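You operate a simulated robot arm through the tools that you are given. There is no shell and no other tool. Be economical: measure what you need, move in short steps, check, and stop when the job is done.

You are at the controls of a simulated robot arm. One attempt, no reset.

Task
Put the white filter on the long blank one. Then press the plus one key two times. Then shut the third door from the left. Then put the stainless tray on the top of the wooden bench away on the bottom shelf of the pale green bench. Then close the grey drawer. Then fetch the red cartridge and stand it on top of the narrow aluminium panel. Then take the red dome and put it on the green bay. Then put the green dome on the top of the steel bench. Keep to this order. Set down upright: white filter, red cartridge, red dome, green dome.

Only the result counts: the job must be done as asked and must still hold three seconds after the hand-in. Knocking over, shifting, dropping, spilling or breaking anything else fails it.

Robot
A 7-joint arm with a vacuum gripper on a trunk, on a base that drives. Base frame: it is fixed to the floor where the robot stands at the start and does not move with it; the origin is under the middle of the robot, x ahead of it, y to its left, z up; the surface under the hand at the start is at about z = 0.9. Readings come in m, degrees, newtons and seconds.
Its first joint turns from -149.0 to 149.0 degrees. Places, roughly: bottom shelf of the pale green bench [0.6, 5.8, 0.3]; green bay (17x26 cm) [-7.26, 7.16, 0.84]; green dome (6x6x9 cm) [-11.7, 7.3, 0.9]; grey drawer [-10.3, 3.9, 0.6]; long blank one [0.5, 1.5, 0.25]; narrow aluminium panel [-6.25, 7.25, 0.25]; plus one key [-6.9, 4.2, 1.1]; red cartridge (3x3x7 cm) [-9, 6.9, 0.9]; red dome (6x6x9 cm) [-9.5, 7.4, 0.9]; stainless tray (25x17x5 cm) [-9.7, 5.3, 0.9]; third door [-7, 3.6, 1.4]; top of the steel bench [-8.1, 7.3, 0.8]; white filter (6x6x11 cm) [0.5, 0.1, 0.9]. Payload 1.06 kg.
Tool frame: the origin (TCP) lies in the middle of the cups' lips, and z points out of the cups. The gripper has 1 cup of 0.024 m across, covering 0.024 by 0.024 m (tool x, y); the bellows give 0.008 m. With the vacuum on, a cup seals on a smooth face that it is pressed against (1 to 4 N); it does not hold porous or soft things. The pull reaches 23 N.
Orientation is told as [roll, pitch, yaw] about the base's x, y, z axes, in that order, counted from this pose: with the cups facing straight down, the tool's x points along the base's -x, its y along +y and its z along -z.

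Tools
- The arm moves only by the tool servo_tool. Its argument "series" is a list of rows, each an object of numbers (a shift or turn left out is 0, a gripper value left out holds the last): "tx", "ty", "tz": the shift along the tool's x, y, z in m; "rx", "ry", "rz": the turn, a rotation vector about the tool's x, y, z in degrees; "suction": the vacuum: 1 switches it on, -1 off. In form: [{"tx": .., "ty": .., "tz": .., "rx": .., "ry": .., "rz": .., "suction": ..}, ...]. A call has 1 to 8 rows; each row is the pose to reach, as a shift and turn from the pose commanded when the call began, along the tool's axes at that moment. A row lasts 0.2 s, in which the tool goes at most 0.05 m and 8.6 degrees; a call with a longer step from one row to the next is refused whole, and so is a gripper value outside its range. A pose out of reach is approached as far as the arm can. The call stops where the force on the tool passes 40 N (or 10 N more than at its start, if that is more) or the arm is blocked; 0.2 s more then pass. The pull builds up within a second once a cup has sealed. Time passes only in rows, and 0.2 s behind the last, so rows that repeat a pose give it time. The reply holds the time, the measured pose of the TCP, the force on the tool along the base axes and the pull of the vacuum, in the units named above and with some noise, with the torque about the TCP (base axes, N m) and any sound that the robot's microphone picked up.
- Cameras (640 x 400 px; columns grow to the right, rows downward): "scene" is now at [0.0269, 0.2111, 1.4665]; the picture's right is [0.50, -0.87, 0.00], its down [-0.60, -0.35, -0.72] and it looks along [0.62, 0.36, -0.70] (base axes); focal length 263 px, centre (320, 200). "wrist" rides on the gripper at [0.078, 0.019, -0.096] in the tool frame; the picture's right is [-0.24, 0.97, 0.00], its down [-0.71, -0.17, -0.69] and it looks along [-0.67, -0.16, 0.73] (tool axes); focal length 243 px, centre (320, 200). There is no depth. A picture from a camera that has moved, and an enlarged one, comes with that camera's place and axes in the base frame and with its lens.
- camera(camera): a new picture of that camera. It takes no simulated time.
- slide_trunk(by): slides the trunk up (or, below 0, down) by that many m; the arm and the scene camera ride with it, the base frame stays. It gives what a move gives, with no picture.
- roll_base(legs): drives the robot by 1 to 6 legs, each [ahead, turn to the left] in m and degrees, along the robot's own axes; the way and the turn of a leg run together, so that a leg with both is an arc; at most 1.5 m and 180 degrees a leg. The arm and the cameras ride along, it lands a little off, and it stops where it bumps. It gives what a move gives.
- pan_tilt(pan, tilt): turns the head with the scene camera to pan (to the left, within 155 degrees either way) and tilt (down, from -29 to 69), counted from straight ahead of the robot. It gives what a move gives.
- zoom(camera, box): a new picture of the part [left, top, right, bottom] of that camera's present view, enlarged. It takes no simulated time.
- hand_in(): hands the job in; it is judged then, once.

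Work in short steps. Places have to be worked out from the pictures, the camera data and where the tool is seen: move nearer, look again, correct. Check each grasp and each placing, and mend what went wrong. You have 196 turns and 182 pictures in all, those below and enlarged ones among them. Switch the vacuum off and draw the arm clear of the work before you hand the job in, unless the task says otherwise; then end with one line.

The tools are called after "Emit:" as a command line: name --argument value ..., lists and objects as JSON in quotes. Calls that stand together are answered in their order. servo_tool: Moves the arm, as the interface text tells. Its arguments: {"type":"object","properties":{"series":{"type":"array","items":{"type":"object","properties":{"tx":{"type":"number"},"ty":{"type":"number"},"tz":{"type":"number"},"rx":{"type":"number"},"ry":{"type":"number"},"rz":{"type":"number"},"suction":{"type":"number"}}}}},"required":["series"]} The other tools are called the same way: slide_trunk (by) slides the trunk up or down; roll_base (legs) drives the base; pan_tilt (pan, tilt) turns the head that bears the scene camera; camera (camera) takes a picture; zoom (camera, box) takes an enlarged picture of a part of a camera's view; hand_in () hands the job in.

At the start:

```text
clock: 0.0
tcp_pos: [0.5313, 0.4218, 1.147]
orientation: [0.4, -0.4, 0.1]
contact_force: [0.0, -0.6, 0.1]
moment: [0.01, 0.0, -0.03]
pull: 0.0
trunk travel left (down, up): [-0.528, 0.182]
robot x, y, heading: [0.0001, -0.0027, 0.1]
head pan, tilt: [29.9, 44.1]
```

scene: 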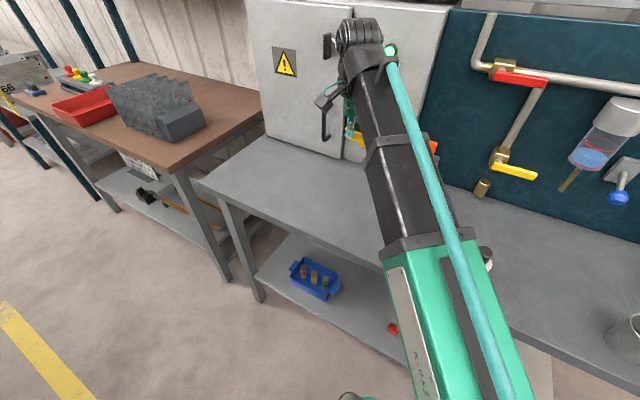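
wrist: 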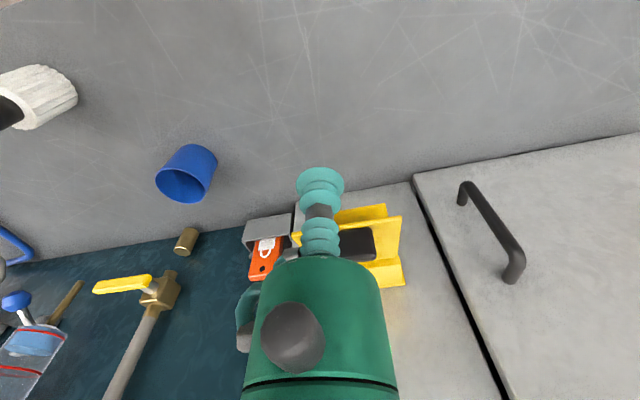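

I'll look at the white filter area first, then the spot for the long blank one.

Emit:
pan_tilt --pan 0 --tilt 50

Emit:
camera --camera "scene"

Emit:
pan_tilt --pan 75 --tilt 40

Emit:
camera --camera "scene"

```text
clock: 0.9
tcp_pos: [0.5308, 0.4226, 1.147]
orientation: [0.3, -0.4, 0.1]
contact_force: [0.8, 0.3, -0.2]
moment: [0.02, 0.01, -0.01]
pull: 0.0
trunk travel left (down, up): [-0.528, 0.182]
robot x, y, heading: [0.0009, -0.0025, 0.2]
head pan, tilt: [0.0, 50.0]
```

```text
179 pictures are left
camera scene: at [0.0329, 0.1703, 1.4583], right [0.0, -1.0, 0.0], down [-0.77, 0.0, -0.64], along [0.64, 0.0, -0.77], focal length 263 px, centre (320, 200)
```

scene: 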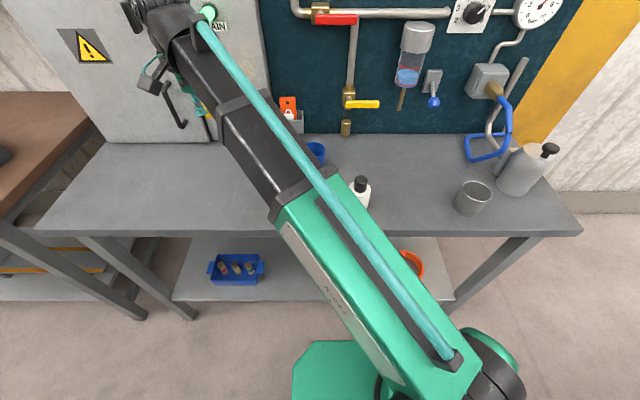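

```text
clock: 2.4
tcp_pos: [0.5313, 0.4218, 1.1478]
orientation: [0.3, -0.4, 0.0]
contact_force: [-0.3, -1.2, 0.2]
moment: [0.0, 0.03, 0.01]
pull: 0.0
trunk travel left (down, up): [-0.528, 0.182]
robot x, y, heading: [-0.004, 0.0002, -0.2]
head pan, tilt: [75.0, 40.0]
```

```text
178 pictures are left
camera scene: at [-0.0221, 0.2524, 1.4725], right [0.97, -0.26, 0.0], down [-0.17, -0.62, -0.77], along [0.2, 0.74, -0.64], focal length 263 px, centre (320, 200)
```

scene: 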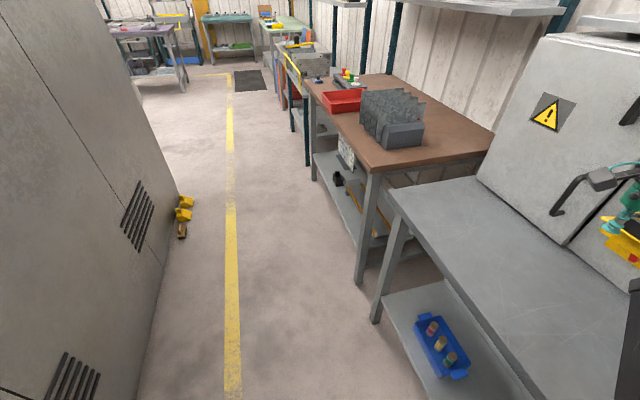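

The filter (white with black cap) looks to be near (0.5, 0.06). I'll zoom in on it with both cameras.

Emit:
pan_tilt --pan -8 --tilt 50

Emit:
zoom --camera "scene" --box '[220, 120, 420, 245]'

Emit:
zoom --camera "wrist" --box '[0, 40, 240, 190]'

```text
clock: 4.0
tcp_pos: [0.5311, 0.4217, 1.148]
orientation: [0.3, -0.3, 0.0]
contact_force: [-1.0, 0.4, 0.0]
moment: [0.01, -0.01, -0.05]
pull: 0.0
trunk travel left (down, up): [-0.528, 0.182]
robot x, y, heading: [0.0007, -0.0008, -0.1]
head pan, tilt: [-8.0, 50.0]
```

```text
3.20 times, centred on (320, 182) of scene
camera zoom: at [0.0321, 0.1596, 1.4583], right [-0.14, -0.99, 0.0], down [-0.76, 0.11, -0.64], along [0.64, -0.09, -0.77], focal length 841 px, centre (320, 256)
```

zoom: 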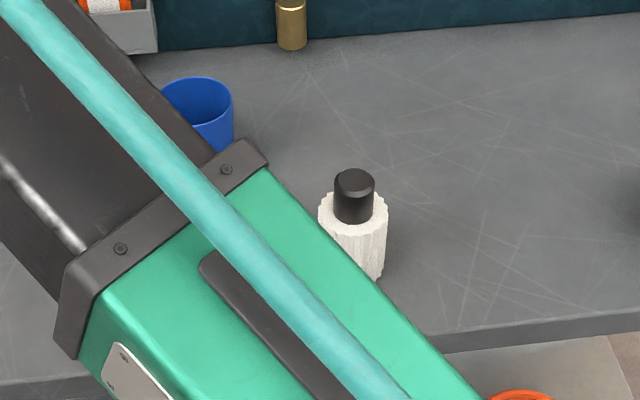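

```text
2.67 times, centred on (120, 115) of wrist
camera zoom: at [0.4519, 0.4408, 1.2415], right [0.24, 0.97, 0.01], down [0.7, -0.18, 0.69], along [0.67, -0.16, -0.72], focal length 647 px, centre (853, 427)
```

zoom: 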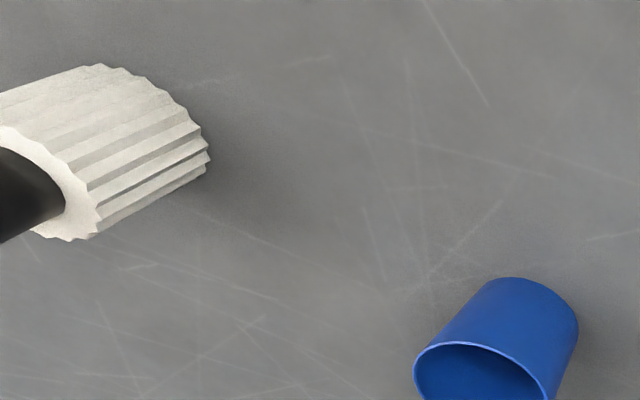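

Cap top is about (0.473, 0.072, 1.01), which is too near the axis. I'll back up 0.2 m and look at the target shelf from there.

Emit:
roll_base --legs '[[-0.2, 0]]'

Emit:
pan_tilt --pan 68 --tilt 35

Emit:
zoom --camera "scene" --box '[220, 80, 540, 280]'

```text
clock: 5.6
tcp_pos: [0.3313, 0.4241, 1.1475]
orientation: [0.3, -0.4, 0.1]
contact_force: [0.3, -0.6, 0.7]
moment: [0.0, 0.0, 0.01]
pull: 0.0
trunk travel left (down, up): [-0.528, 0.182]
robot x, y, heading: [-0.1993, 0.0033, -0.0]
head pan, tilt: [-8.0, 50.0]
```

```text
clock: 7.1
tcp_pos: [0.3305, 0.4228, 1.1473]
orientation: [0.2, -0.4, 0.1]
contact_force: [0.0, -1.0, -0.4]
moment: [0.03, 0.0, -0.01]
pull: 0.1
trunk travel left (down, up): [-0.528, 0.182]
robot x, y, heading: [-0.1987, 0.0015, -0.1]
head pan, tilt: [68.0, 35.0]
```

```text
2.00 times, centred on (380, 180) of scene
camera zoom: at [-0.2108, 0.2517, 1.48], right [0.93, -0.37, 0.0], down [-0.21, -0.53, -0.82], along [0.31, 0.76, -0.57], focal length 526 px, centre (200, 240)
```

zoom: 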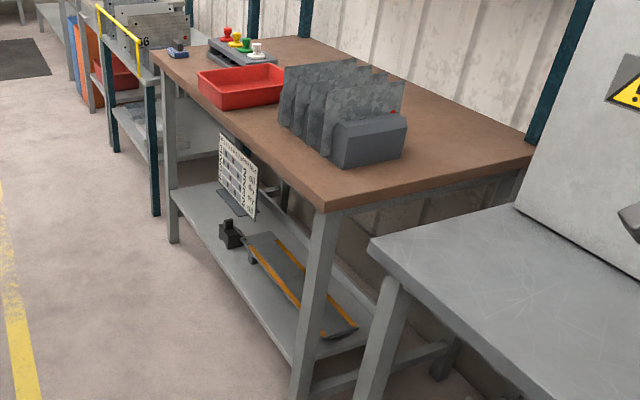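

The shelf holds a long dark plate with orange edges, to be checked closer later. Now I'll bring the cup over the cap.

Emit:
servo_tool --series '[{"tx": -0.018, "ty": -0.044}, {"tx": -0.036, "ty": -0.088}, {"tx": -0.054, "ty": -0.132}, {"tx": -0.072, "ty": -0.176}, {"tx": -0.09, "ty": -0.22}, {"tx": -0.108, "ty": -0.264}, {"tx": -0.126, "ty": -0.308}, {"tx": -0.142, "ty": -0.351}]'

Emit:
camera --camera "wrist"

Emit:
pan_tilt --pan -8 --tilt 40

Emit:
camera --camera "scene"

```text
clock: 8.6
tcp_pos: [0.4518, 0.1388, 1.1407]
orientation: [0.6, -1.1, -1.2]
contact_force: [0.4, 16.1, -3.0]
moment: [-1.87, -0.28, -1.43]
pull: 0.0
out of reach, approached as far as the arm can: row 2, 3, 4, 5, 6, 7
trunk travel left (down, up): [-0.528, 0.182]
robot x, y, heading: [-0.2005, -0.0002, 0.1]
head pan, tilt: [68.0, 35.0]
stopped in row 7: the force on the tool passed its limit at 81 N (the readings are from after the stop); the commanded pose is now the measured one
```

```text
174 pictures are left
camera wrist: at [0.3714, 0.1582, 1.2345], right [0.26, 0.97, 0.02], down [0.69, -0.19, 0.69], along [0.67, -0.17, -0.72], focal length 243 px, centre (320, 200)
```

wrist: 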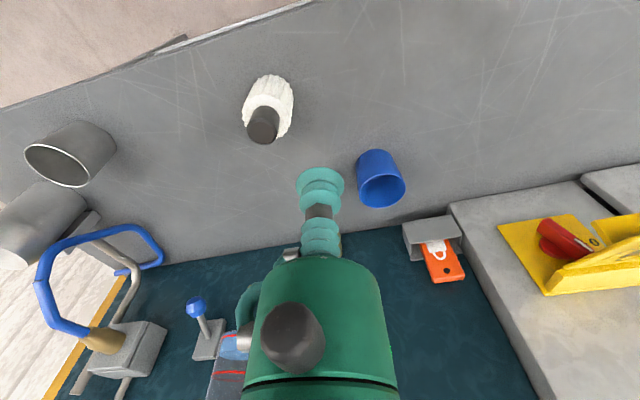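

```text
clock: 10.1
tcp_pos: [0.4506, 0.1383, 1.1403]
orientation: [0.8, -0.8, -1.3]
contact_force: [-1.1, 26.8, -9.8]
moment: [-3.23, -1.0, -2.49]
pull: 0.0
trunk travel left (down, up): [-0.528, 0.182]
robot x, y, heading: [-0.2011, -0.0039, 0.1]
head pan, tilt: [-8.0, 40.0]
```

```text
173 pictures are left
camera scene: at [-0.1595, 0.1583, 1.4725], right [-0.14, -0.99, 0.0], down [-0.64, 0.09, -0.77], along [0.76, -0.11, -0.64], focal length 263 px, centre (320, 200)
```

scene: 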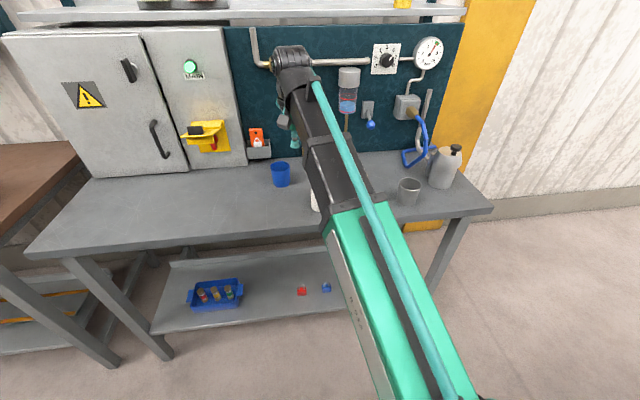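

The moment points to contact at the wrist camera's position, so the camera is probably touching the forearm because I didn't turn yaw with azimuth. I'll back off and turn the tool clockwise.

Emit:
servo_tool --series '[{"ty": 0.03}, {"ty": 0.06}, {"ty": 0.06, "rz": 8}, {"ty": 0.06, "rz": 16}, {"ty": 0.06, "rz": 24}, {"ty": 0.06, "rz": 30}]'

Emit:
camera --camera "scene"

```text
clock: 11.5
tcp_pos: [0.4531, 0.1985, 1.1414]
orientation: [1.1, -0.6, -31.1]
contact_force: [-0.6, 0.2, -0.5]
moment: [-0.01, 0.0, 0.01]
pull: 0.0
trunk travel left (down, up): [-0.528, 0.182]
robot x, y, heading: [-0.2, -0.0042, 0.3]
head pan, tilt: [-8.0, 40.0]
```

```text
172 pictures are left
camera scene: at [-0.1596, 0.1583, 1.4725], right [-0.14, -0.99, 0.0], down [-0.64, 0.09, -0.77], along [0.76, -0.11, -0.64], focal length 263 px, centre (320, 200)
```

scene: 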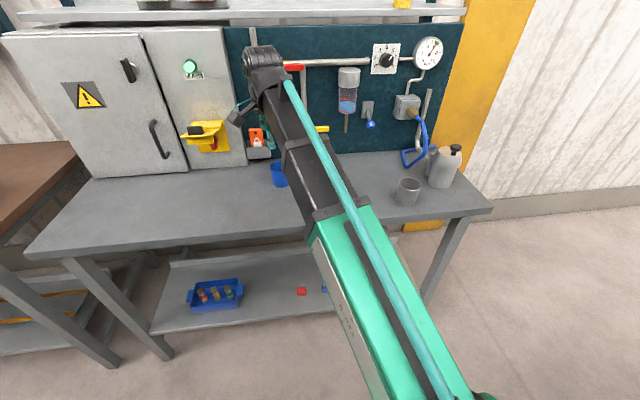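

Free now. I'll move over the filter with a further small turn.

Emit:
servo_tool --series '[{"tx": -0.027, "ty": -0.032, "rz": 3}, {"tx": -0.054, "ty": -0.065, "rz": 6}, {"tx": -0.082, "ty": -0.098, "rz": 9}, {"tx": -0.082, "ty": -0.098, "rz": 9}]'

Emit:
camera --camera "wrist"

```text
clock: 12.5
tcp_pos: [0.4726, 0.071, 1.1398]
orientation: [1.1, -0.3, -40.0]
contact_force: [-1.0, 0.5, 1.0]
moment: [0.01, 0.01, -0.01]
pull: 0.1
trunk travel left (down, up): [-0.528, 0.182]
robot x, y, heading: [-0.201, -0.001, 0.3]
head pan, tilt: [-8.0, 40.0]
```

```text
171 pictures are left
camera wrist: at [0.4225, 0.1347, 1.2352], right [0.81, 0.59, 0.02], down [0.42, -0.6, 0.68], along [0.42, -0.54, -0.73], focal length 243 px, centre (320, 200)
```

wrist: 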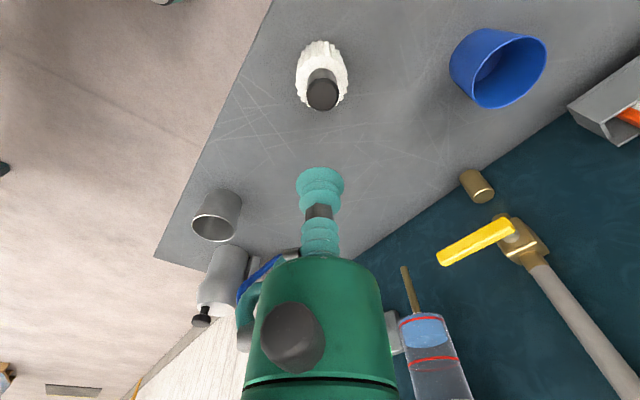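

Wrist view agrees: cap at about (0.476, 0.072). Descending to just above it, then feeling with the vacuum on.

Emit:
servo_tool --series '[{"tx": -0.002, "ty": 0.003, "tz": 0.04}, {"tx": -0.002, "ty": 0.003, "tz": 0.08}, {"tx": -0.002, "ty": 0.003, "tz": 0.11, "suction": 1}, {"tx": -0.002, "ty": 0.003, "tz": 0.117}, {"tx": -0.002, "ty": 0.003, "tz": 0.122}, {"tx": -0.002, "ty": 0.003, "tz": 0.124}]'

Emit:
camera --camera "wrist"

```text
clock: 13.9
tcp_pos: [0.4776, 0.0748, 1.0165]
orientation: [1.1, -0.2, -40.0]
contact_force: [-0.3, 0.4, 0.4]
moment: [-0.05, 0.02, 0.01]
pull: 0.1
trunk travel left (down, up): [-0.528, 0.182]
robot x, y, heading: [-0.1961, 0.0, 0.1]
head pan, tilt: [-8.0, 40.0]
```

```text
170 pictures are left
camera wrist: at [0.4282, 0.1382, 1.1113], right [0.81, 0.59, 0.02], down [0.42, -0.59, 0.68], along [0.42, -0.54, -0.73], focal length 243 px, centre (320, 200)
```

wrist: 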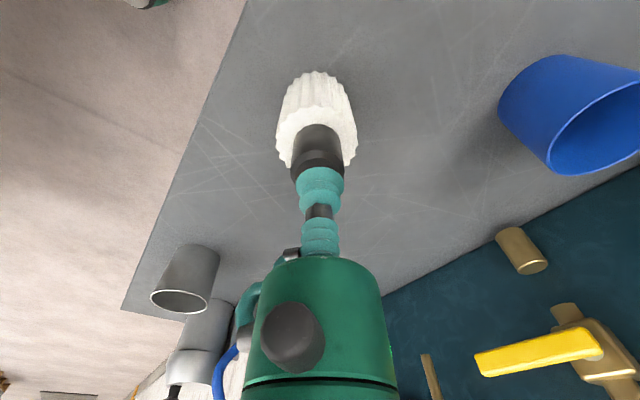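

Near contact and well centred. Continuing in small steps.

Emit:
servo_tool --series '[{"tz": 0.003}, {"tz": 0.006}, {"tz": 0.008}, {"tz": 0.008}]'

```text
clock: 14.9
tcp_pos: [0.4779, 0.0756, 1.0077]
orientation: [1.1, -0.3, -39.9]
contact_force: [0.3, 0.5, 0.1]
moment: [-0.01, 0.01, 0.03]
pull: 0.1
trunk travel left (down, up): [-0.528, 0.182]
robot x, y, heading: [-0.1975, 0.0002, 0.5]
head pan, tilt: [-8.0, 40.0]
```

No contact yet; going lower.

Emit:
servo_tool --series '[{"tx": 0.001, "ty": -0.002, "tz": 0.003}, {"tx": 0.001, "ty": -0.002, "tz": 0.006}, {"tx": 0.001, "ty": -0.002, "tz": 0.009}, {"tx": 0.001, "ty": -0.002, "tz": 0.009}]'

```text
clock: 15.9
tcp_pos: [0.476, 0.0741, 1.0007]
orientation: [1.2, -0.4, -40.0]
contact_force: [3.5, 2.3, 15.9]
moment: [-0.05, 0.0, 0.02]
pull: 23.7
trunk travel left (down, up): [-0.528, 0.182]
robot x, y, heading: [-0.1981, -0.0004, 0.1]
head pan, tilt: [-8.0, 40.0]
```

Sealed with full pull. Lifting straight up.

Emit:
servo_tool --series '[{"tz": -0.01}, {"tz": -0.04}, {"tz": -0.08}, {"tz": -0.12}, {"tz": -0.15}]'

Emit:
camera --camera "wrist"

```text
clock: 17.1
tcp_pos: [0.4742, 0.0731, 1.1485]
orientation: [1.2, -0.3, -40.2]
contact_force: [-0.2, 0.5, -0.9]
moment: [0.02, 0.03, 0.0]
pull: 23.6
trunk travel left (down, up): [-0.528, 0.182]
robot x, y, heading: [-0.2025, -0.0005, 0.0]
head pan, tilt: [-8.0, 40.0]
```

```text
169 pictures are left
camera wrist: at [0.4239, 0.1363, 1.2433], right [0.81, 0.59, 0.02], down [0.42, -0.6, 0.69], along [0.42, -0.54, -0.73], focal length 243 px, centre (320, 200)
```

wrist: 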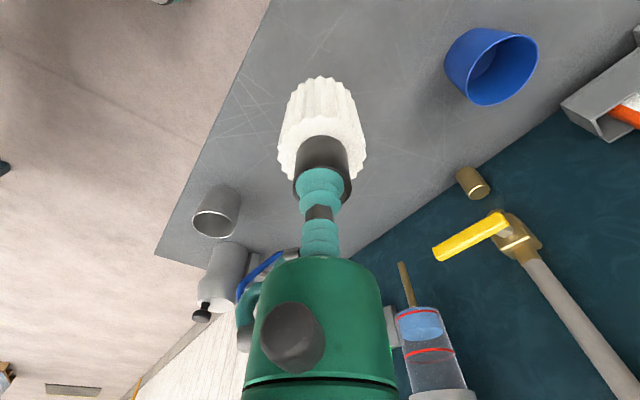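

Filter is held. I'll retract the arm a bit, then turn left and drive up the corridor to about y = 1.45.

Emit:
servo_tool --series '[{"tx": 0.03, "ty": -0.03}, {"tx": 0.06, "ty": -0.06}, {"tx": 0.07, "ty": -0.07}]'

Emit:
roll_base --legs '[[0, 90], [1.3, 0]]'

Emit:
pan_tilt --pan -80 --tilt 50

Emit:
camera --camera "scene"

```text
clock: 17.9
tcp_pos: [0.3897, 0.0669, 1.1178]
orientation: [2.0, -1.1, -40.1]
contact_force: [-0.6, -0.1, -0.6]
moment: [0.0, -0.01, 0.0]
pull: 22.6
out of reach, approached as far as the arm can: row 1, 2, 3
trunk travel left (down, up): [-0.528, 0.182]
robot x, y, heading: [-0.1962, -0.0012, 0.2]
head pan, tilt: [-8.0, 40.0]
```

```text
clock: 20.6
tcp_pos: [0.1096, 0.5287, 1.1171]
orientation: [2.0, -1.1, 13.5]
contact_force: [1.0, -0.2, -1.6]
moment: [0.03, 0.05, 0.01]
pull: 22.4
trunk travel left (down, up): [-0.528, 0.182]
robot x, y, heading: [-0.1853, 0.0092, 46.5]
head pan, tilt: [-8.0, 40.0]
stopped in leg 1: the robot was blocked; the commanded pose is now the measured one
```

```text
clock: 22.1
tcp_pos: [0.1105, 0.5292, 1.1167]
orientation: [2.0, -1.0, 13.5]
contact_force: [-0.5, 0.1, -0.2]
moment: [0.02, -0.02, -0.05]
pull: 23.0
trunk travel left (down, up): [-0.528, 0.182]
robot x, y, heading: [-0.1777, 0.0121, 46.6]
head pan, tilt: [-80.0, 50.0]
```

```text
168 pictures are left
camera scene: at [-0.2703, 0.0516, 1.4583], right [-0.55, -0.84, 0.0], down [-0.64, 0.42, -0.64], along [0.54, -0.35, -0.77], focal length 263 px, centre (320, 200)
```

scene: 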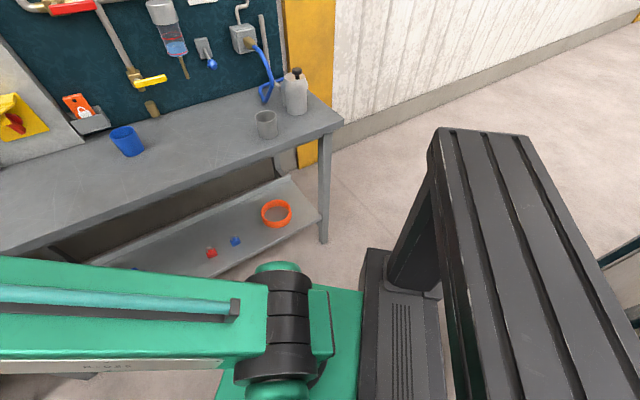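

Blocked by something behind, likely the locker. I'll look backwards and downwards.

Emit:
pan_tilt --pan 150 --tilt 55

Emit:
camera --camera "scene"

Emit:
pan_tilt --pan 90 --tilt 60

Emit:
camera --camera "scene"

```text
clock: 25.3
tcp_pos: [0.1105, 0.5295, 1.1179]
orientation: [1.9, -1.1, 13.5]
contact_force: [-0.7, 0.3, -0.7]
moment: [0.03, 0.0, 0.02]
pull: 22.9
trunk travel left (down, up): [-0.528, 0.182]
robot x, y, heading: [-0.1801, 0.0116, 46.6]
head pan, tilt: [150.0, 55.0]
```

```text
167 pictures are left
camera scene: at [-0.4038, 0.0731, 1.4518], right [-0.29, 0.96, 0.0], down [0.78, 0.24, -0.57], along [-0.55, -0.16, -0.82], focal length 263 px, centre (320, 200)
```

scene: 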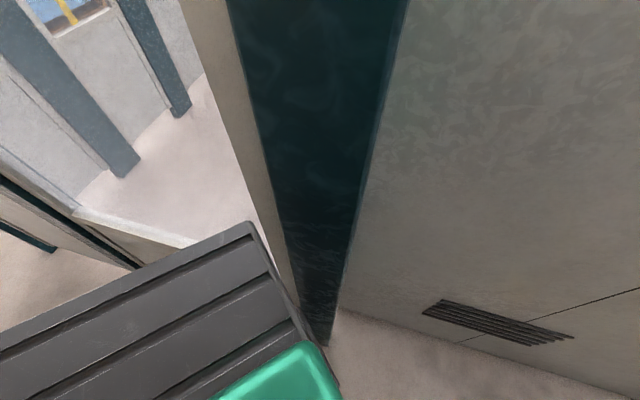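

```text
clock: 26.6
tcp_pos: [0.1097, 0.5299, 1.1176]
orientation: [2.0, -1.1, 13.5]
contact_force: [0.3, -0.3, -1.0]
moment: [0.01, 0.0, -0.04]
pull: 22.2
trunk travel left (down, up): [-0.528, 0.182]
robot x, y, heading: [-0.1787, 0.0091, 46.8]
head pan, tilt: [90.0, 60.0]
```

```text
166 pictures are left
camera scene: at [-0.3833, 0.1395, 1.4458], right [0.69, 0.73, 0.0], down [0.63, -0.59, -0.5], along [-0.36, 0.34, -0.87], focal length 263 px, centre (320, 200)
```

scene: 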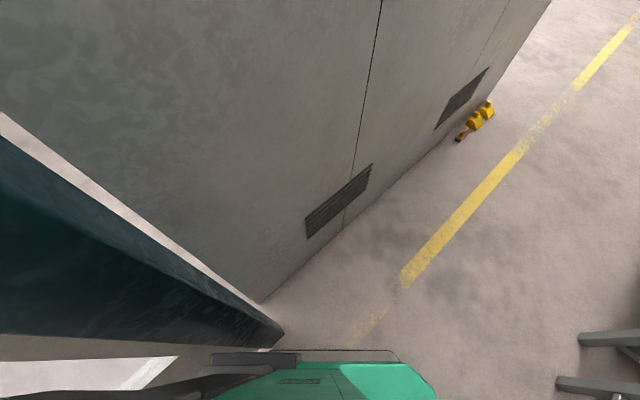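

A pillar at x≈-0.57, y<0.08 blocked the rear-left corner. I'll edge forward, then arc left out of it.

Emit:
roll_base --legs '[[0.12, 0], [0.3, 43.4]]'

```text
clock: 29.9
tcp_pos: [-0.1371, 0.946, 1.1173]
orientation: [2.0, -1.1, 56.9]
contact_force: [-0.4, -0.1, -1.4]
moment: [-0.02, 0.03, 0.01]
pull: 22.8
trunk travel left (down, up): [-0.528, 0.182]
robot x, y, heading: [0.0115, 0.3678, 90.0]
head pan, tilt: [90.0, 60.0]
```

Clear. Now an S-curve up the corridor.

Emit:
roll_base --legs '[[0.55, 15], [0.55, -15]]'

Emit:
pan_tilt --pan -85 --tilt 45

Emit:
camera --camera "scene"

```text
clock: 35.8
tcp_pos: [-0.2853, 2.0321, 1.1179]
orientation: [2.0, -1.2, 57.3]
contact_force: [-0.6, 0.8, -0.8]
moment: [0.0, 0.01, -0.01]
pull: 23.0
trunk travel left (down, up): [-0.528, 0.182]
robot x, y, heading: [-0.1366, 1.456, 90.6]
head pan, tilt: [90.0, 60.0]
```

```text
clock: 38.5
tcp_pos: [-0.2857, 2.0321, 1.1174]
orientation: [2.0, -1.1, 57.2]
contact_force: [-0.1, -0.2, -0.5]
moment: [0.0, 0.02, -0.03]
pull: 22.6
trunk travel left (down, up): [-0.528, 0.182]
robot x, y, heading: [-0.1375, 1.4569, 90.4]
head pan, tilt: [-85.0, 45.0]
```

```text
165 pictures are left
camera scene: at [-0.2244, 1.4175, 1.4652], right [0.09, -1.0, 0.0], down [-0.7, -0.07, -0.71], along [0.7, 0.07, -0.71], focal length 263 px, centre (320, 200)
```

scene: 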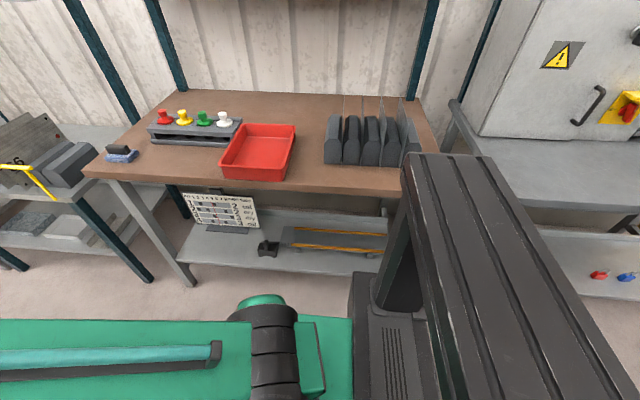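

Lowering the trunk so the camera sees the shelf and the arm comes to shelf height.

Emit:
slide_trunk --by -0.5

Emit:
pan_tilt --pan -70 --tilt 35

Emit:
camera --camera "scene"

```text
refused: -0.5 is not a number from -0.4 to 0.4
```

```text
clock: 39.2
tcp_pos: [-0.2865, 2.0326, 1.1182]
orientation: [2.0, -1.2, 57.2]
contact_force: [0.1, 0.6, -0.4]
moment: [0.0, -0.01, 0.01]
pull: 22.9
trunk travel left (down, up): [-0.528, 0.182]
robot x, y, heading: [-0.1379, 1.454, 90.3]
head pan, tilt: [-70.0, 35.0]
```

```text
164 pictures are left
camera scene: at [-0.2228, 1.4405, 1.48], right [0.35, -0.94, 0.0], down [-0.54, -0.2, -0.82], along [0.77, 0.28, -0.57], focal length 263 px, centre (320, 200)
```

scene: 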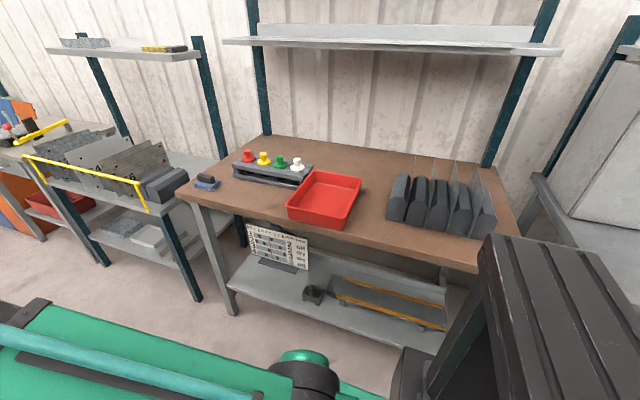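

Slide in two steps.

Emit:
slide_trunk --by -0.35

Emit:
slide_trunk --by -0.1

Emit:
camera --camera "scene"

```text
clock: 42.6
tcp_pos: [-0.2871, 2.0311, 0.7667]
orientation: [2.0, -1.1, 57.2]
contact_force: [0.0, -0.6, -0.6]
moment: [0.02, 0.03, 0.0]
pull: 22.5
trunk travel left (down, up): [-0.178, 0.532]
robot x, y, heading: [-0.1364, 1.4537, 90.4]
head pan, tilt: [-70.0, 35.0]
```

```text
clock: 44.0
tcp_pos: [-0.2869, 2.0321, 0.668]
orientation: [2.0, -1.0, 57.2]
contact_force: [0.9, 0.3, -1.2]
moment: [0.03, -0.04, 0.03]
pull: 23.3
trunk travel left (down, up): [-0.078, 0.632]
robot x, y, heading: [-0.1371, 1.4578, 90.3]
head pan, tilt: [-70.0, 35.0]
```

```text
163 pictures are left
camera scene: at [-0.2228, 1.4406, 1.0301], right [0.35, -0.94, 0.0], down [-0.54, -0.2, -0.82], along [0.77, 0.29, -0.57], focal length 263 px, centre (320, 200)
```

scene: 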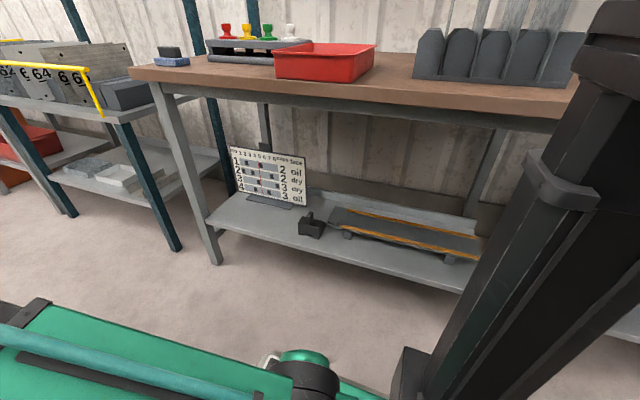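

Emit:
zoom --camera "scene" --box '[200, 130, 520, 330]'

```text
2.00 times, centred on (360, 230) of scene
camera zoom: at [-0.2228, 1.4406, 1.0301], right [0.35, -0.94, 0.0], down [-0.54, -0.2, -0.82], along [0.77, 0.29, -0.57], focal length 526 px, centre (240, 140)
```

zoom: 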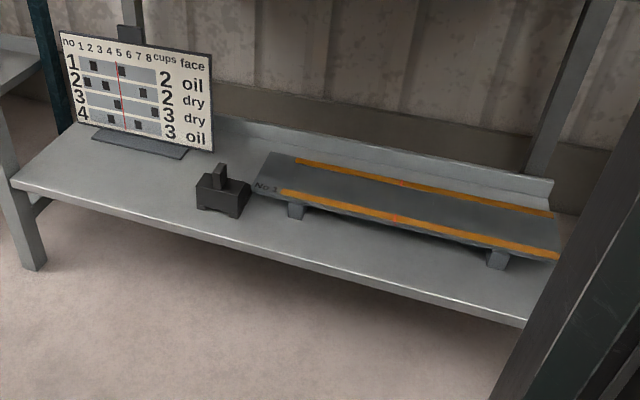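

Blank "No 1" sits on two feet on the shelf: centre about (0.605, 1.40), top z≈0.345. I'll lower fully, then turn to face the shelf with the arm under the table top.

Emit:
slide_trunk --by -0.075

Emit:
servo_tool --series '[{"tz": 0.04}, {"tz": 0.08}]'

Emit:
roll_base --legs '[[0, -60]]'

Emit:
pan_tilt --pan -10 --tilt 25

Emit:
camera --camera "scene"

Emit:
camera --camera "wrist"

```text
clock: 45.1
tcp_pos: [-0.287, 2.0335, 0.5929]
orientation: [2.1, -1.0, 57.1]
contact_force: [1.1, -0.2, -0.8]
moment: [-0.04, -0.02, 0.01]
pull: 23.0
trunk travel left (down, up): [-0.003, 0.707]
robot x, y, heading: [-0.134, 1.4556, 90.2]
head pan, tilt: [-70.0, 35.0]
```

```text
clock: 45.7
tcp_pos: [-0.2889, 2.034, 0.5112]
orientation: [2.1, -1.2, 57.2]
contact_force: [-0.3, -0.4, -0.9]
moment: [0.0, 0.0, 0.03]
pull: 23.0
trunk travel left (down, up): [-0.003, 0.707]
robot x, y, heading: [-0.1321, 1.4552, 90.1]
head pan, tilt: [-70.0, 35.0]
```

```text
clock: 48.7
tcp_pos: [0.2886, 1.8767, 0.5118]
orientation: [2.0, -1.1, -2.9]
contact_force: [-0.7, 0.0, -0.6]
moment: [0.02, 0.01, 0.0]
pull: 0.0
trunk travel left (down, up): [-0.003, 0.707]
robot x, y, heading: [-0.1353, 1.4548, 30.1]
head pan, tilt: [-70.0, 35.0]
```

```text
clock: 50.0
tcp_pos: [0.2892, 1.8774, 0.5123]
orientation: [2.0, -1.0, -2.8]
contact_force: [-0.5, -0.7, -0.8]
moment: [-0.01, 0.03, 0.01]
pull: 0.1
trunk travel left (down, up): [-0.003, 0.707]
robot x, y, heading: [-0.1346, 1.457, 30.3]
head pan, tilt: [-10.0, 25.0]
```

```text
161 pictures are left
camera scene: at [-0.1739, 1.612, 0.9708], right [0.35, -0.94, 0.0], down [-0.4, -0.15, -0.91], along [0.85, 0.31, -0.42], focal length 263 px, centre (320, 200)
```

scene: 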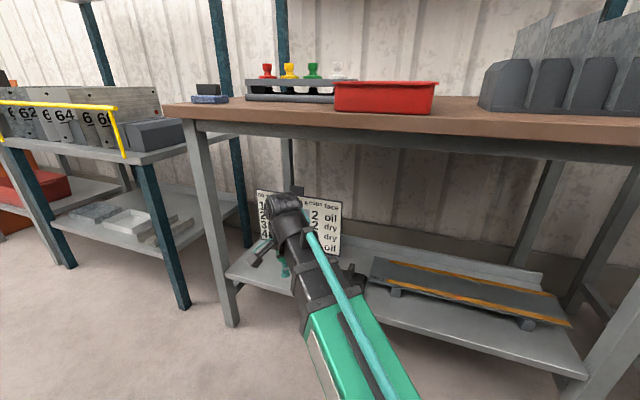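

```text
160 pictures are left
camera wrist: at [0.2095, 1.8964, 0.6067], right [0.28, 0.96, 0.04], down [0.68, -0.23, 0.69], along [0.67, -0.17, -0.72], focal length 243 px, centre (320, 200)
```

wrist: 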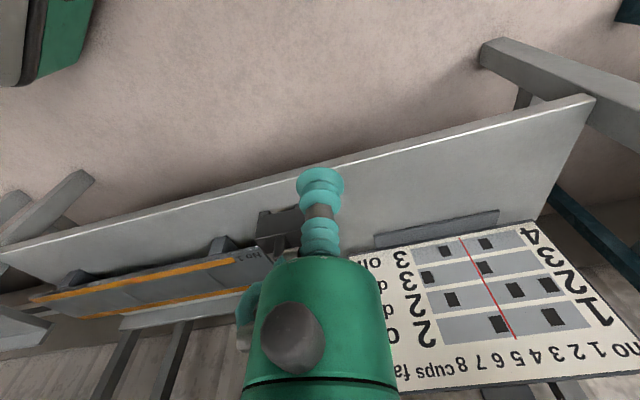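

The pull has gone to 0: the filter dropped during the turn. I need to find it.

Emit:
pan_tilt --pan 35 --tilt 35

Emit:
camera --camera "scene"

Emit:
pan_tilt --pan 5 --tilt 55

Emit:
camera --camera "scene"

```text
clock: 51.2
tcp_pos: [0.2892, 1.8768, 0.512]
orientation: [2.0, -1.1, -2.8]
contact_force: [0.1, 0.2, -0.1]
moment: [-0.05, -0.01, -0.01]
pull: 0.0
trunk travel left (down, up): [-0.003, 0.707]
robot x, y, heading: [-0.135, 1.456, 30.4]
head pan, tilt: [35.0, 35.0]
```

```text
159 pictures are left
camera scene: at [-0.2235, 1.6601, 0.9551], right [0.91, -0.42, 0.0], down [-0.24, -0.52, -0.82], along [0.34, 0.74, -0.57], focal length 263 px, centre (320, 200)
```

scene: 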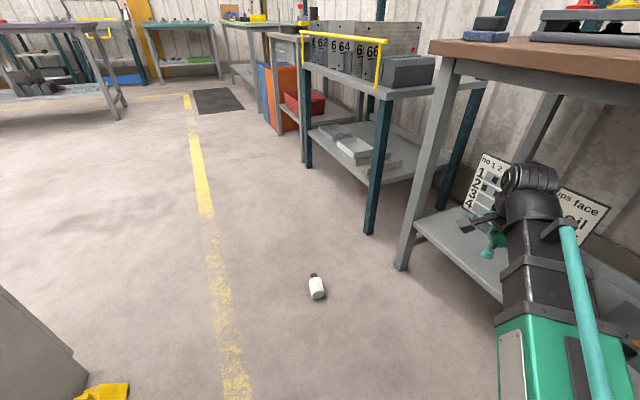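

```text
clock: 52.1
tcp_pos: [0.2884, 1.8774, 0.5121]
orientation: [2.0, -1.2, -2.8]
contact_force: [-1.1, 0.4, 0.4]
moment: [0.03, 0.0, -0.01]
pull: 0.0
trunk travel left (down, up): [-0.003, 0.707]
robot x, y, heading: [-0.1355, 1.4579, 30.0]
head pan, tilt: [5.0, 55.0]
```

```text
158 pictures are left
camera scene: at [-0.2015, 1.6219, 0.9269], right [0.58, -0.82, 0.0], down [-0.67, -0.47, -0.57], along [0.47, 0.33, -0.82], focal length 263 px, centre (320, 200)
```

scene: 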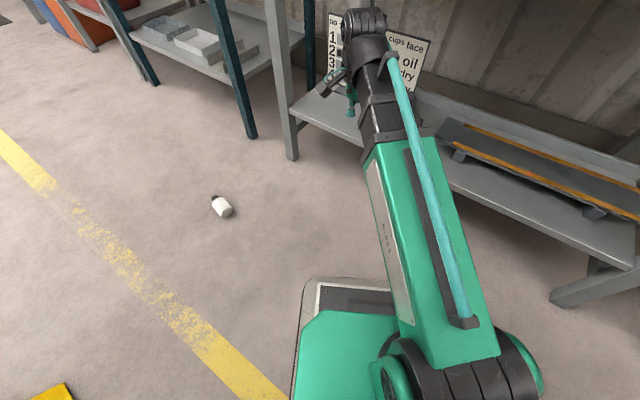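

It's lying on its side on the floor near (0.05, 2.3), cap towards +y. Zooming in to judge its pose and faces.

Emit:
pan_tilt --pan 40 --tilt 50

Emit:
zoom --camera "scene" --box '[280, 150, 408, 230]'

Emit:
camera --camera "scene"

```text
clock: 53.1
tcp_pos: [0.289, 1.8765, 0.513]
orientation: [2.0, -1.1, -2.8]
contact_force: [-1.1, 0.4, -0.6]
moment: [0.0, 0.01, -0.04]
pull: 0.0
trunk travel left (down, up): [-0.003, 0.707]
robot x, y, heading: [-0.1378, 1.4555, 30.3]
head pan, tilt: [40.0, 50.0]
```

```text
5.00 times, centred on (344, 190) of scene
camera zoom: at [-0.2343, 1.6526, 0.9333], right [0.94, -0.34, 0.0], down [-0.26, -0.72, -0.64], along [0.22, 0.6, -0.77], focal length 1314 px, centre (200, 250)
```

zoom: 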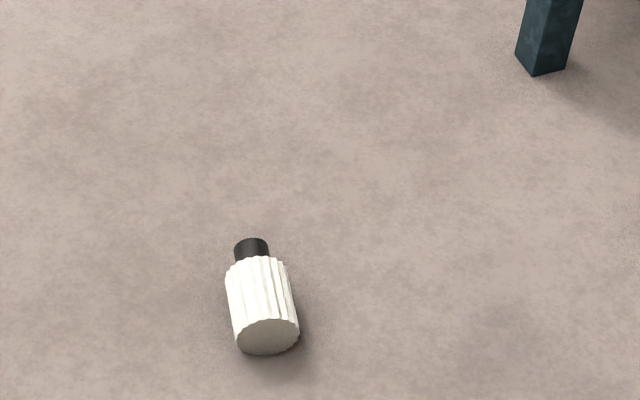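

```text
156 pictures are left
camera scene: at [-0.2343, 1.6526, 0.9333], right [0.94, -0.34, 0.0], down [-0.26, -0.72, -0.64], along [0.22, 0.6, -0.77], focal length 263 px, centre (320, 200)
```

scene: 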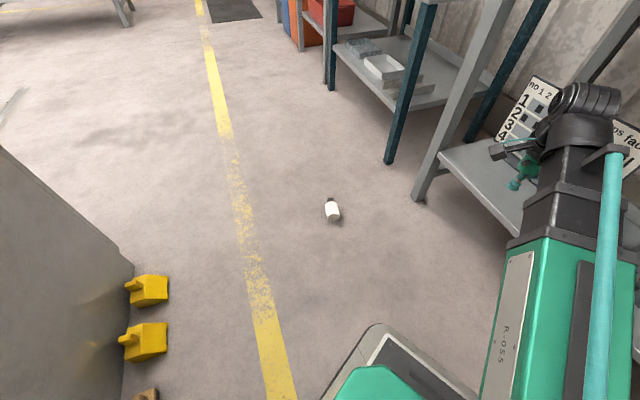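

Let me look at the gripper's shape, to see whether a horizontal approach near the floor is possible.

Emit:
pan_tilt --pan 10 --tilt 35

Emit:
zoom --camera "scene" --box '[240, 60, 480, 210]'

```text
clock: 54.1
tcp_pos: [0.2897, 1.8769, 0.5117]
orientation: [2.0, -1.1, -2.7]
contact_force: [0.0, 0.7, -0.3]
moment: [0.0, -0.01, 0.0]
pull: 0.0
trunk travel left (down, up): [-0.003, 0.707]
robot x, y, heading: [-0.1386, 1.4552, 30.1]
head pan, tilt: [10.0, 35.0]
```

```text
2.67 times, centred on (360, 135) of scene
camera zoom: at [-0.1932, 1.6371, 0.955], right [0.65, -0.76, 0.0], down [-0.44, -0.37, -0.82], along [0.62, 0.53, -0.57], focal length 701 px, centre (213, 373)
```

zoom: 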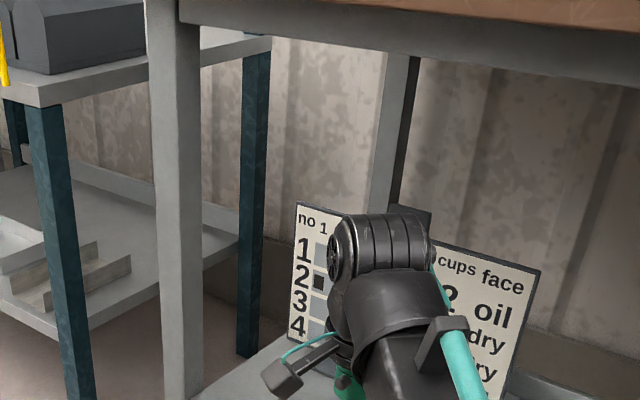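

The filter's cap end face can be reached by a near-horizontal tool from the +y side. I'll drive past it on the left, keeping a margin.

Emit:
roll_base --legs '[[0, 75], [0.6, 0], [0.5, -15]]'

Emit:
pan_tilt --pan -90 --tilt 50

Emit:
camera --camera "scene"

```text
clock: 63.3
tcp_pos: [-0.5403, 3.1045, 0.5134]
orientation: [2.0, -1.2, 58.1]
contact_force: [-0.3, 0.0, -0.4]
moment: [-0.01, -0.01, 0.01]
pull: 0.1
trunk travel left (down, up): [-0.003, 0.707]
robot x, y, heading: [-0.3783, 2.5269, 91.2]
head pan, tilt: [10.0, 35.0]
```

```text
clock: 65.0
tcp_pos: [-0.5408, 3.1042, 0.5129]
orientation: [2.0, -1.1, 58.1]
contact_force: [-1.5, -0.4, -0.3]
moment: [-0.02, 0.01, -0.01]
pull: 0.0
trunk travel left (down, up): [-0.003, 0.707]
robot x, y, heading: [-0.381, 2.5285, 91.2]
head pan, tilt: [-90.0, 50.0]
```

```text
154 pictures are left
camera scene: at [-0.4698, 2.4817, 0.9333], right [0.02, -1.0, 0.0], down [-0.77, -0.02, -0.64], along [0.64, 0.02, -0.77], focal length 263 px, centre (320, 200)
```

scene: 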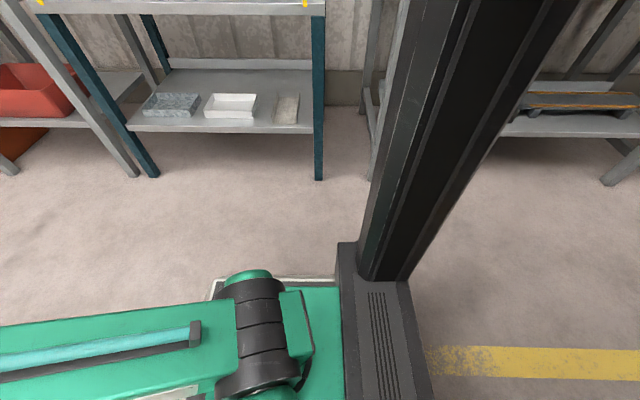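

Now continue north, then turn left (open side) to end up facing the filter from +y.

Emit:
roll_base --legs '[[0.65, 0], [0, 90], [-0.25, 0], [0, 88]]'

Emit:
pan_tilt --pan 0 --tilt 45

Emit:
camera --camera "scene"

```text
clock: 77.6
tcp_pos: [-0.0054, 2.6001, 0.513]
orientation: [2.0, -1.1, -124.4]
contact_force: [0.0, -0.6, 0.1]
moment: [0.01, -0.04, 0.0]
pull: 0.0
trunk travel left (down, up): [-0.003, 0.707]
robot x, y, heading: [-0.1401, 3.1794, -91.2]
head pan, tilt: [-90.0, 50.0]
```

```text
clock: 79.3
tcp_pos: [-0.0038, 2.6002, 0.5129]
orientation: [2.0, -1.0, -124.3]
contact_force: [0.5, -0.6, -0.3]
moment: [-0.01, 0.01, 0.01]
pull: 0.1
trunk travel left (down, up): [-0.003, 0.707]
robot x, y, heading: [-0.1423, 3.1835, -91.3]
head pan, tilt: [0.0, 45.0]
```

```text
153 pictures are left
camera scene: at [0.0292, 3.144, 0.9402], right [-1.0, 0.02, 0.0], down [0.01, 0.71, -0.71], along [-0.02, -0.71, -0.71], focal length 263 px, centre (320, 200)
```

scene: 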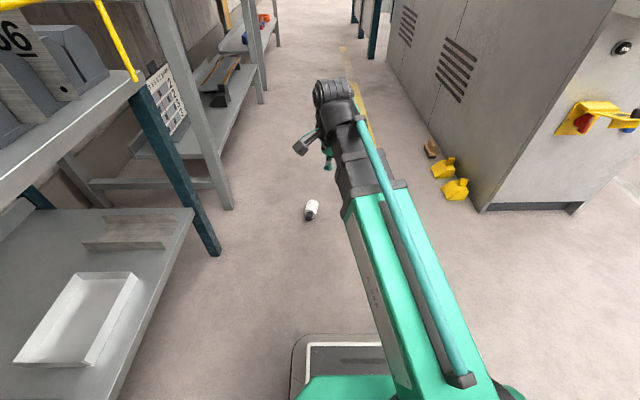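

Emit:
zoom --camera "scene" --box '[272, 180, 352, 230]'

```text
8.00 times, centred on (312, 205) of scene
camera zoom: at [0.0292, 3.144, 0.9402], right [-1.0, 0.02, 0.0], down [0.01, 0.71, -0.71], along [-0.02, -0.71, -0.71], focal length 2102 px, centre (384, 160)
```

zoom: 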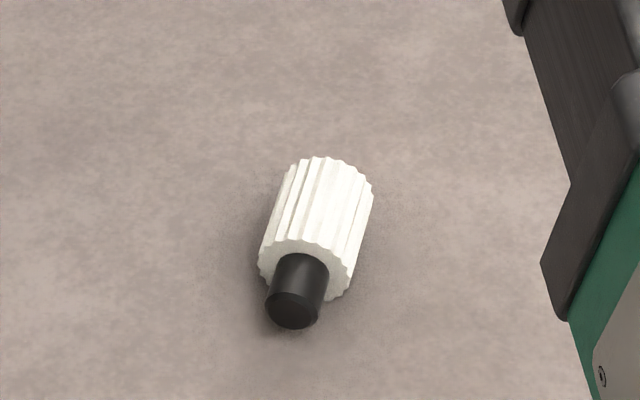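

Cap end face centre ≈ (0.0585, 2.353, 0.03), axis ~16° from +y. I'll turn the tool about vertical first (camera to the east side), then tilt it to point along the cap axis with ~10° downward.

Emit:
servo_tool --series '[{"rz": 8}, {"rz": 16}, {"rz": 24}, {"rz": 32}, {"rz": 40}, {"rz": 48}, {"rz": 56}, {"rz": 64}]'

Emit:
servo_tool --series '[{"rz": 7}, {"rz": 7}]'

Emit:
servo_tool --series '[{"rx": -8}, {"rx": -16}, {"rx": -24}, {"rx": -32}, {"rx": -40}, {"rx": -40}]'

Emit:
camera --camera "scene"

```text
clock: 81.1
tcp_pos: [-0.0055, 2.6002, 0.5135]
orientation: [1.8, 1.3, 171.5]
contact_force: [-0.4, -0.2, 0.1]
moment: [0.0, -0.02, -0.02]
pull: 0.0
trunk travel left (down, up): [-0.003, 0.707]
robot x, y, heading: [-0.1392, 3.1855, -91.2]
head pan, tilt: [0.0, 45.0]
```

```text
clock: 81.7
tcp_pos: [-0.0057, 2.6019, 0.5129]
orientation: [1.7, 1.5, 164.6]
contact_force: [0.2, 0.5, -0.3]
moment: [0.03, 0.01, 0.0]
pull: 0.1
trunk travel left (down, up): [-0.003, 0.707]
robot x, y, heading: [-0.1414, 3.1835, -91.1]
head pan, tilt: [0.0, 45.0]
```

```text
clock: 83.1
tcp_pos: [0.0032, 2.5816, 0.5198]
orientation: [41.7, 1.6, 164.5]
contact_force: [-0.1, 0.4, -0.2]
moment: [-0.01, 0.02, 0.04]
pull: 0.1
out of reach, approached as far as the arm can: row 5, 6
trunk travel left (down, up): [-0.003, 0.707]
robot x, y, heading: [-0.1416, 3.1781, -91.1]
head pan, tilt: [0.0, 45.0]
```

```text
151 pictures are left
camera scene: at [0.0293, 3.144, 0.9402], right [-1.0, 0.02, 0.0], down [0.01, 0.71, -0.71], along [-0.01, -0.71, -0.71], focal length 263 px, centre (320, 200)
```

scene: 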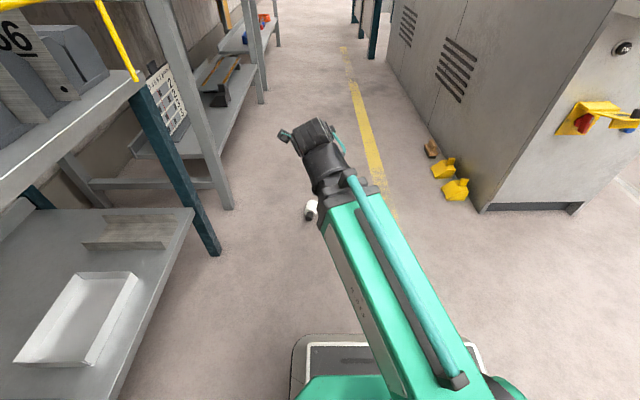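

Tilt hit reach limits because the arm is too retracted. I'll extend and lower while tilting further.

Emit:
servo_tool --series '[{"tx": 0.019, "ty": -0.005, "tz": 0.043, "rx": 0}, {"tx": 0.038, "ty": -0.01, "tz": 0.087, "rx": -7}, {"tx": 0.057, "ty": -0.015, "tz": 0.13, "rx": -14}, {"tx": 0.076, "ty": -0.02, "tz": 0.174, "rx": -21}, {"tx": 0.095, "ty": -0.025, "tz": 0.217, "rx": -28}, {"tx": 0.115, "ty": -0.031, "tz": 0.261, "rx": -35}, {"tx": 0.115, "ty": -0.031, "tz": 0.261, "rx": -38}]'

Emit:
camera --camera "scene"

Emit:
camera --camera "wrist"

```text
clock: 84.7
tcp_pos: [0.0682, 2.3899, 0.359]
orientation: [73.3, -0.3, 165.7]
contact_force: [-1.5, -0.6, -0.1]
moment: [0.02, -0.01, -0.01]
pull: 0.0
out of reach, approached as far as the arm can: row 6, 7
trunk travel left (down, up): [-0.003, 0.707]
robot x, y, heading: [-0.1424, 3.1859, -91.0]
head pan, tilt: [0.0, 45.0]
```

```text
150 pictures are left
camera scene: at [0.0293, 3.1441, 0.9402], right [-1.0, 0.02, 0.0], down [0.01, 0.71, -0.71], along [-0.01, -0.71, -0.71], focal length 263 px, centre (320, 200)
```

scene: 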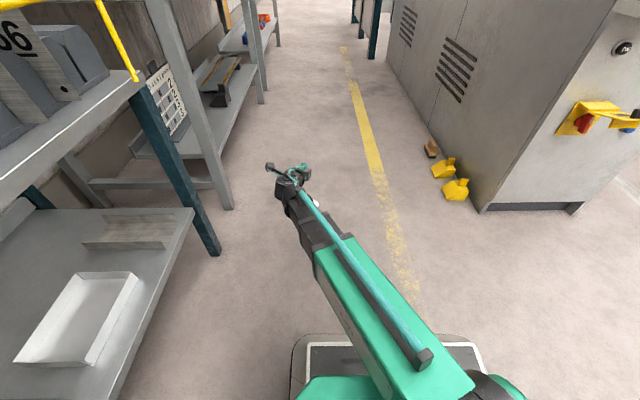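

```text
149 pictures are left
camera wrist: at [0.1664, 2.4537, 0.4028], right [-0.29, -0.21, 0.93], down [-0.51, 0.86, 0.04], along [-0.81, -0.47, -0.36], focal length 243 px, centre (320, 200)
```

wrist: 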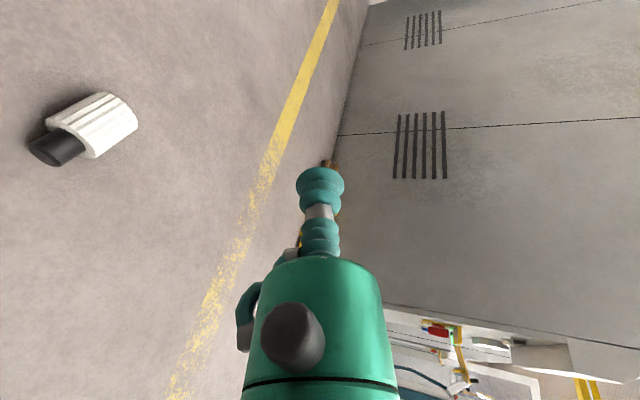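

Tool orientation is near what I want. Lowering towards the floor behind the cap.

Emit:
servo_tool --series '[{"tx": 0.003, "ty": -0.04, "tz": 0.003}, {"tx": 0.005, "ty": -0.08, "tz": 0.007}, {"tx": 0.007, "ty": -0.12, "tz": 0.01}, {"tx": 0.009, "ty": -0.161, "tz": 0.014}, {"tx": 0.009, "ty": -0.161, "tz": 0.014, "rx": -4}]'

Emit:
camera --camera "wrist"

Emit:
camera --camera "scene"

```text
clock: 85.9
tcp_pos: [0.0721, 2.3905, 0.2707]
orientation: [68.0, -2.7, 167.2]
contact_force: [0.0, -0.5, 0.0]
moment: [-0.01, -0.02, 0.01]
pull: 0.0
out of reach, approached as far as the arm can: row 1, 2, 3, 4, 5
trunk travel left (down, up): [-0.003, 0.707]
robot x, y, heading: [-0.1376, 3.1876, -90.9]
head pan, tilt: [0.0, 45.0]
```

```text
148 pictures are left
camera wrist: at [0.169, 2.4519, 0.3188], right [-0.27, -0.31, 0.91], down [-0.53, 0.84, 0.13], along [-0.8, -0.45, -0.39], focal length 243 px, centre (320, 200)
```

wrist: 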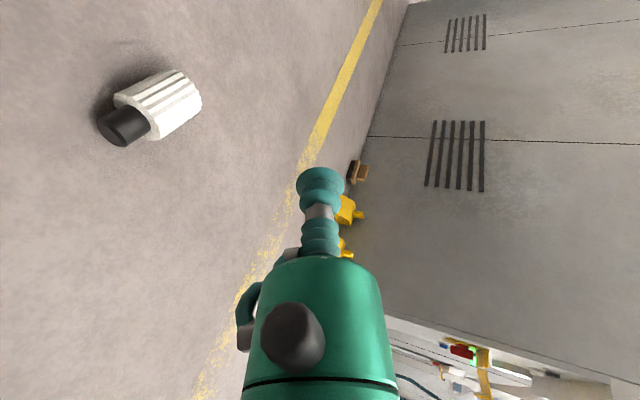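

```text
147 pictures are left
camera scene: at [0.0293, 3.144, 0.9402], right [-1.0, 0.02, 0.0], down [0.01, 0.71, -0.71], along [-0.01, -0.71, -0.71], focal length 263 px, centre (320, 200)
```

scene: 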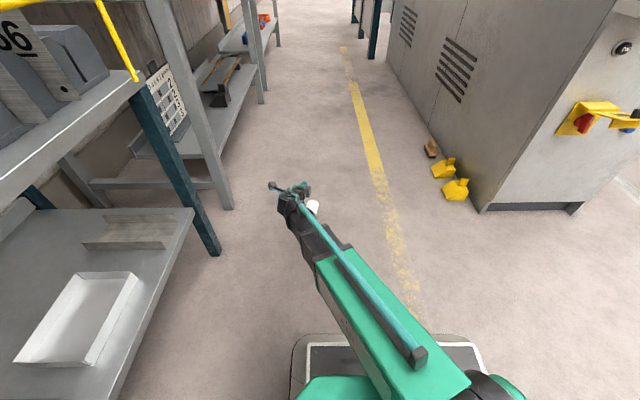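

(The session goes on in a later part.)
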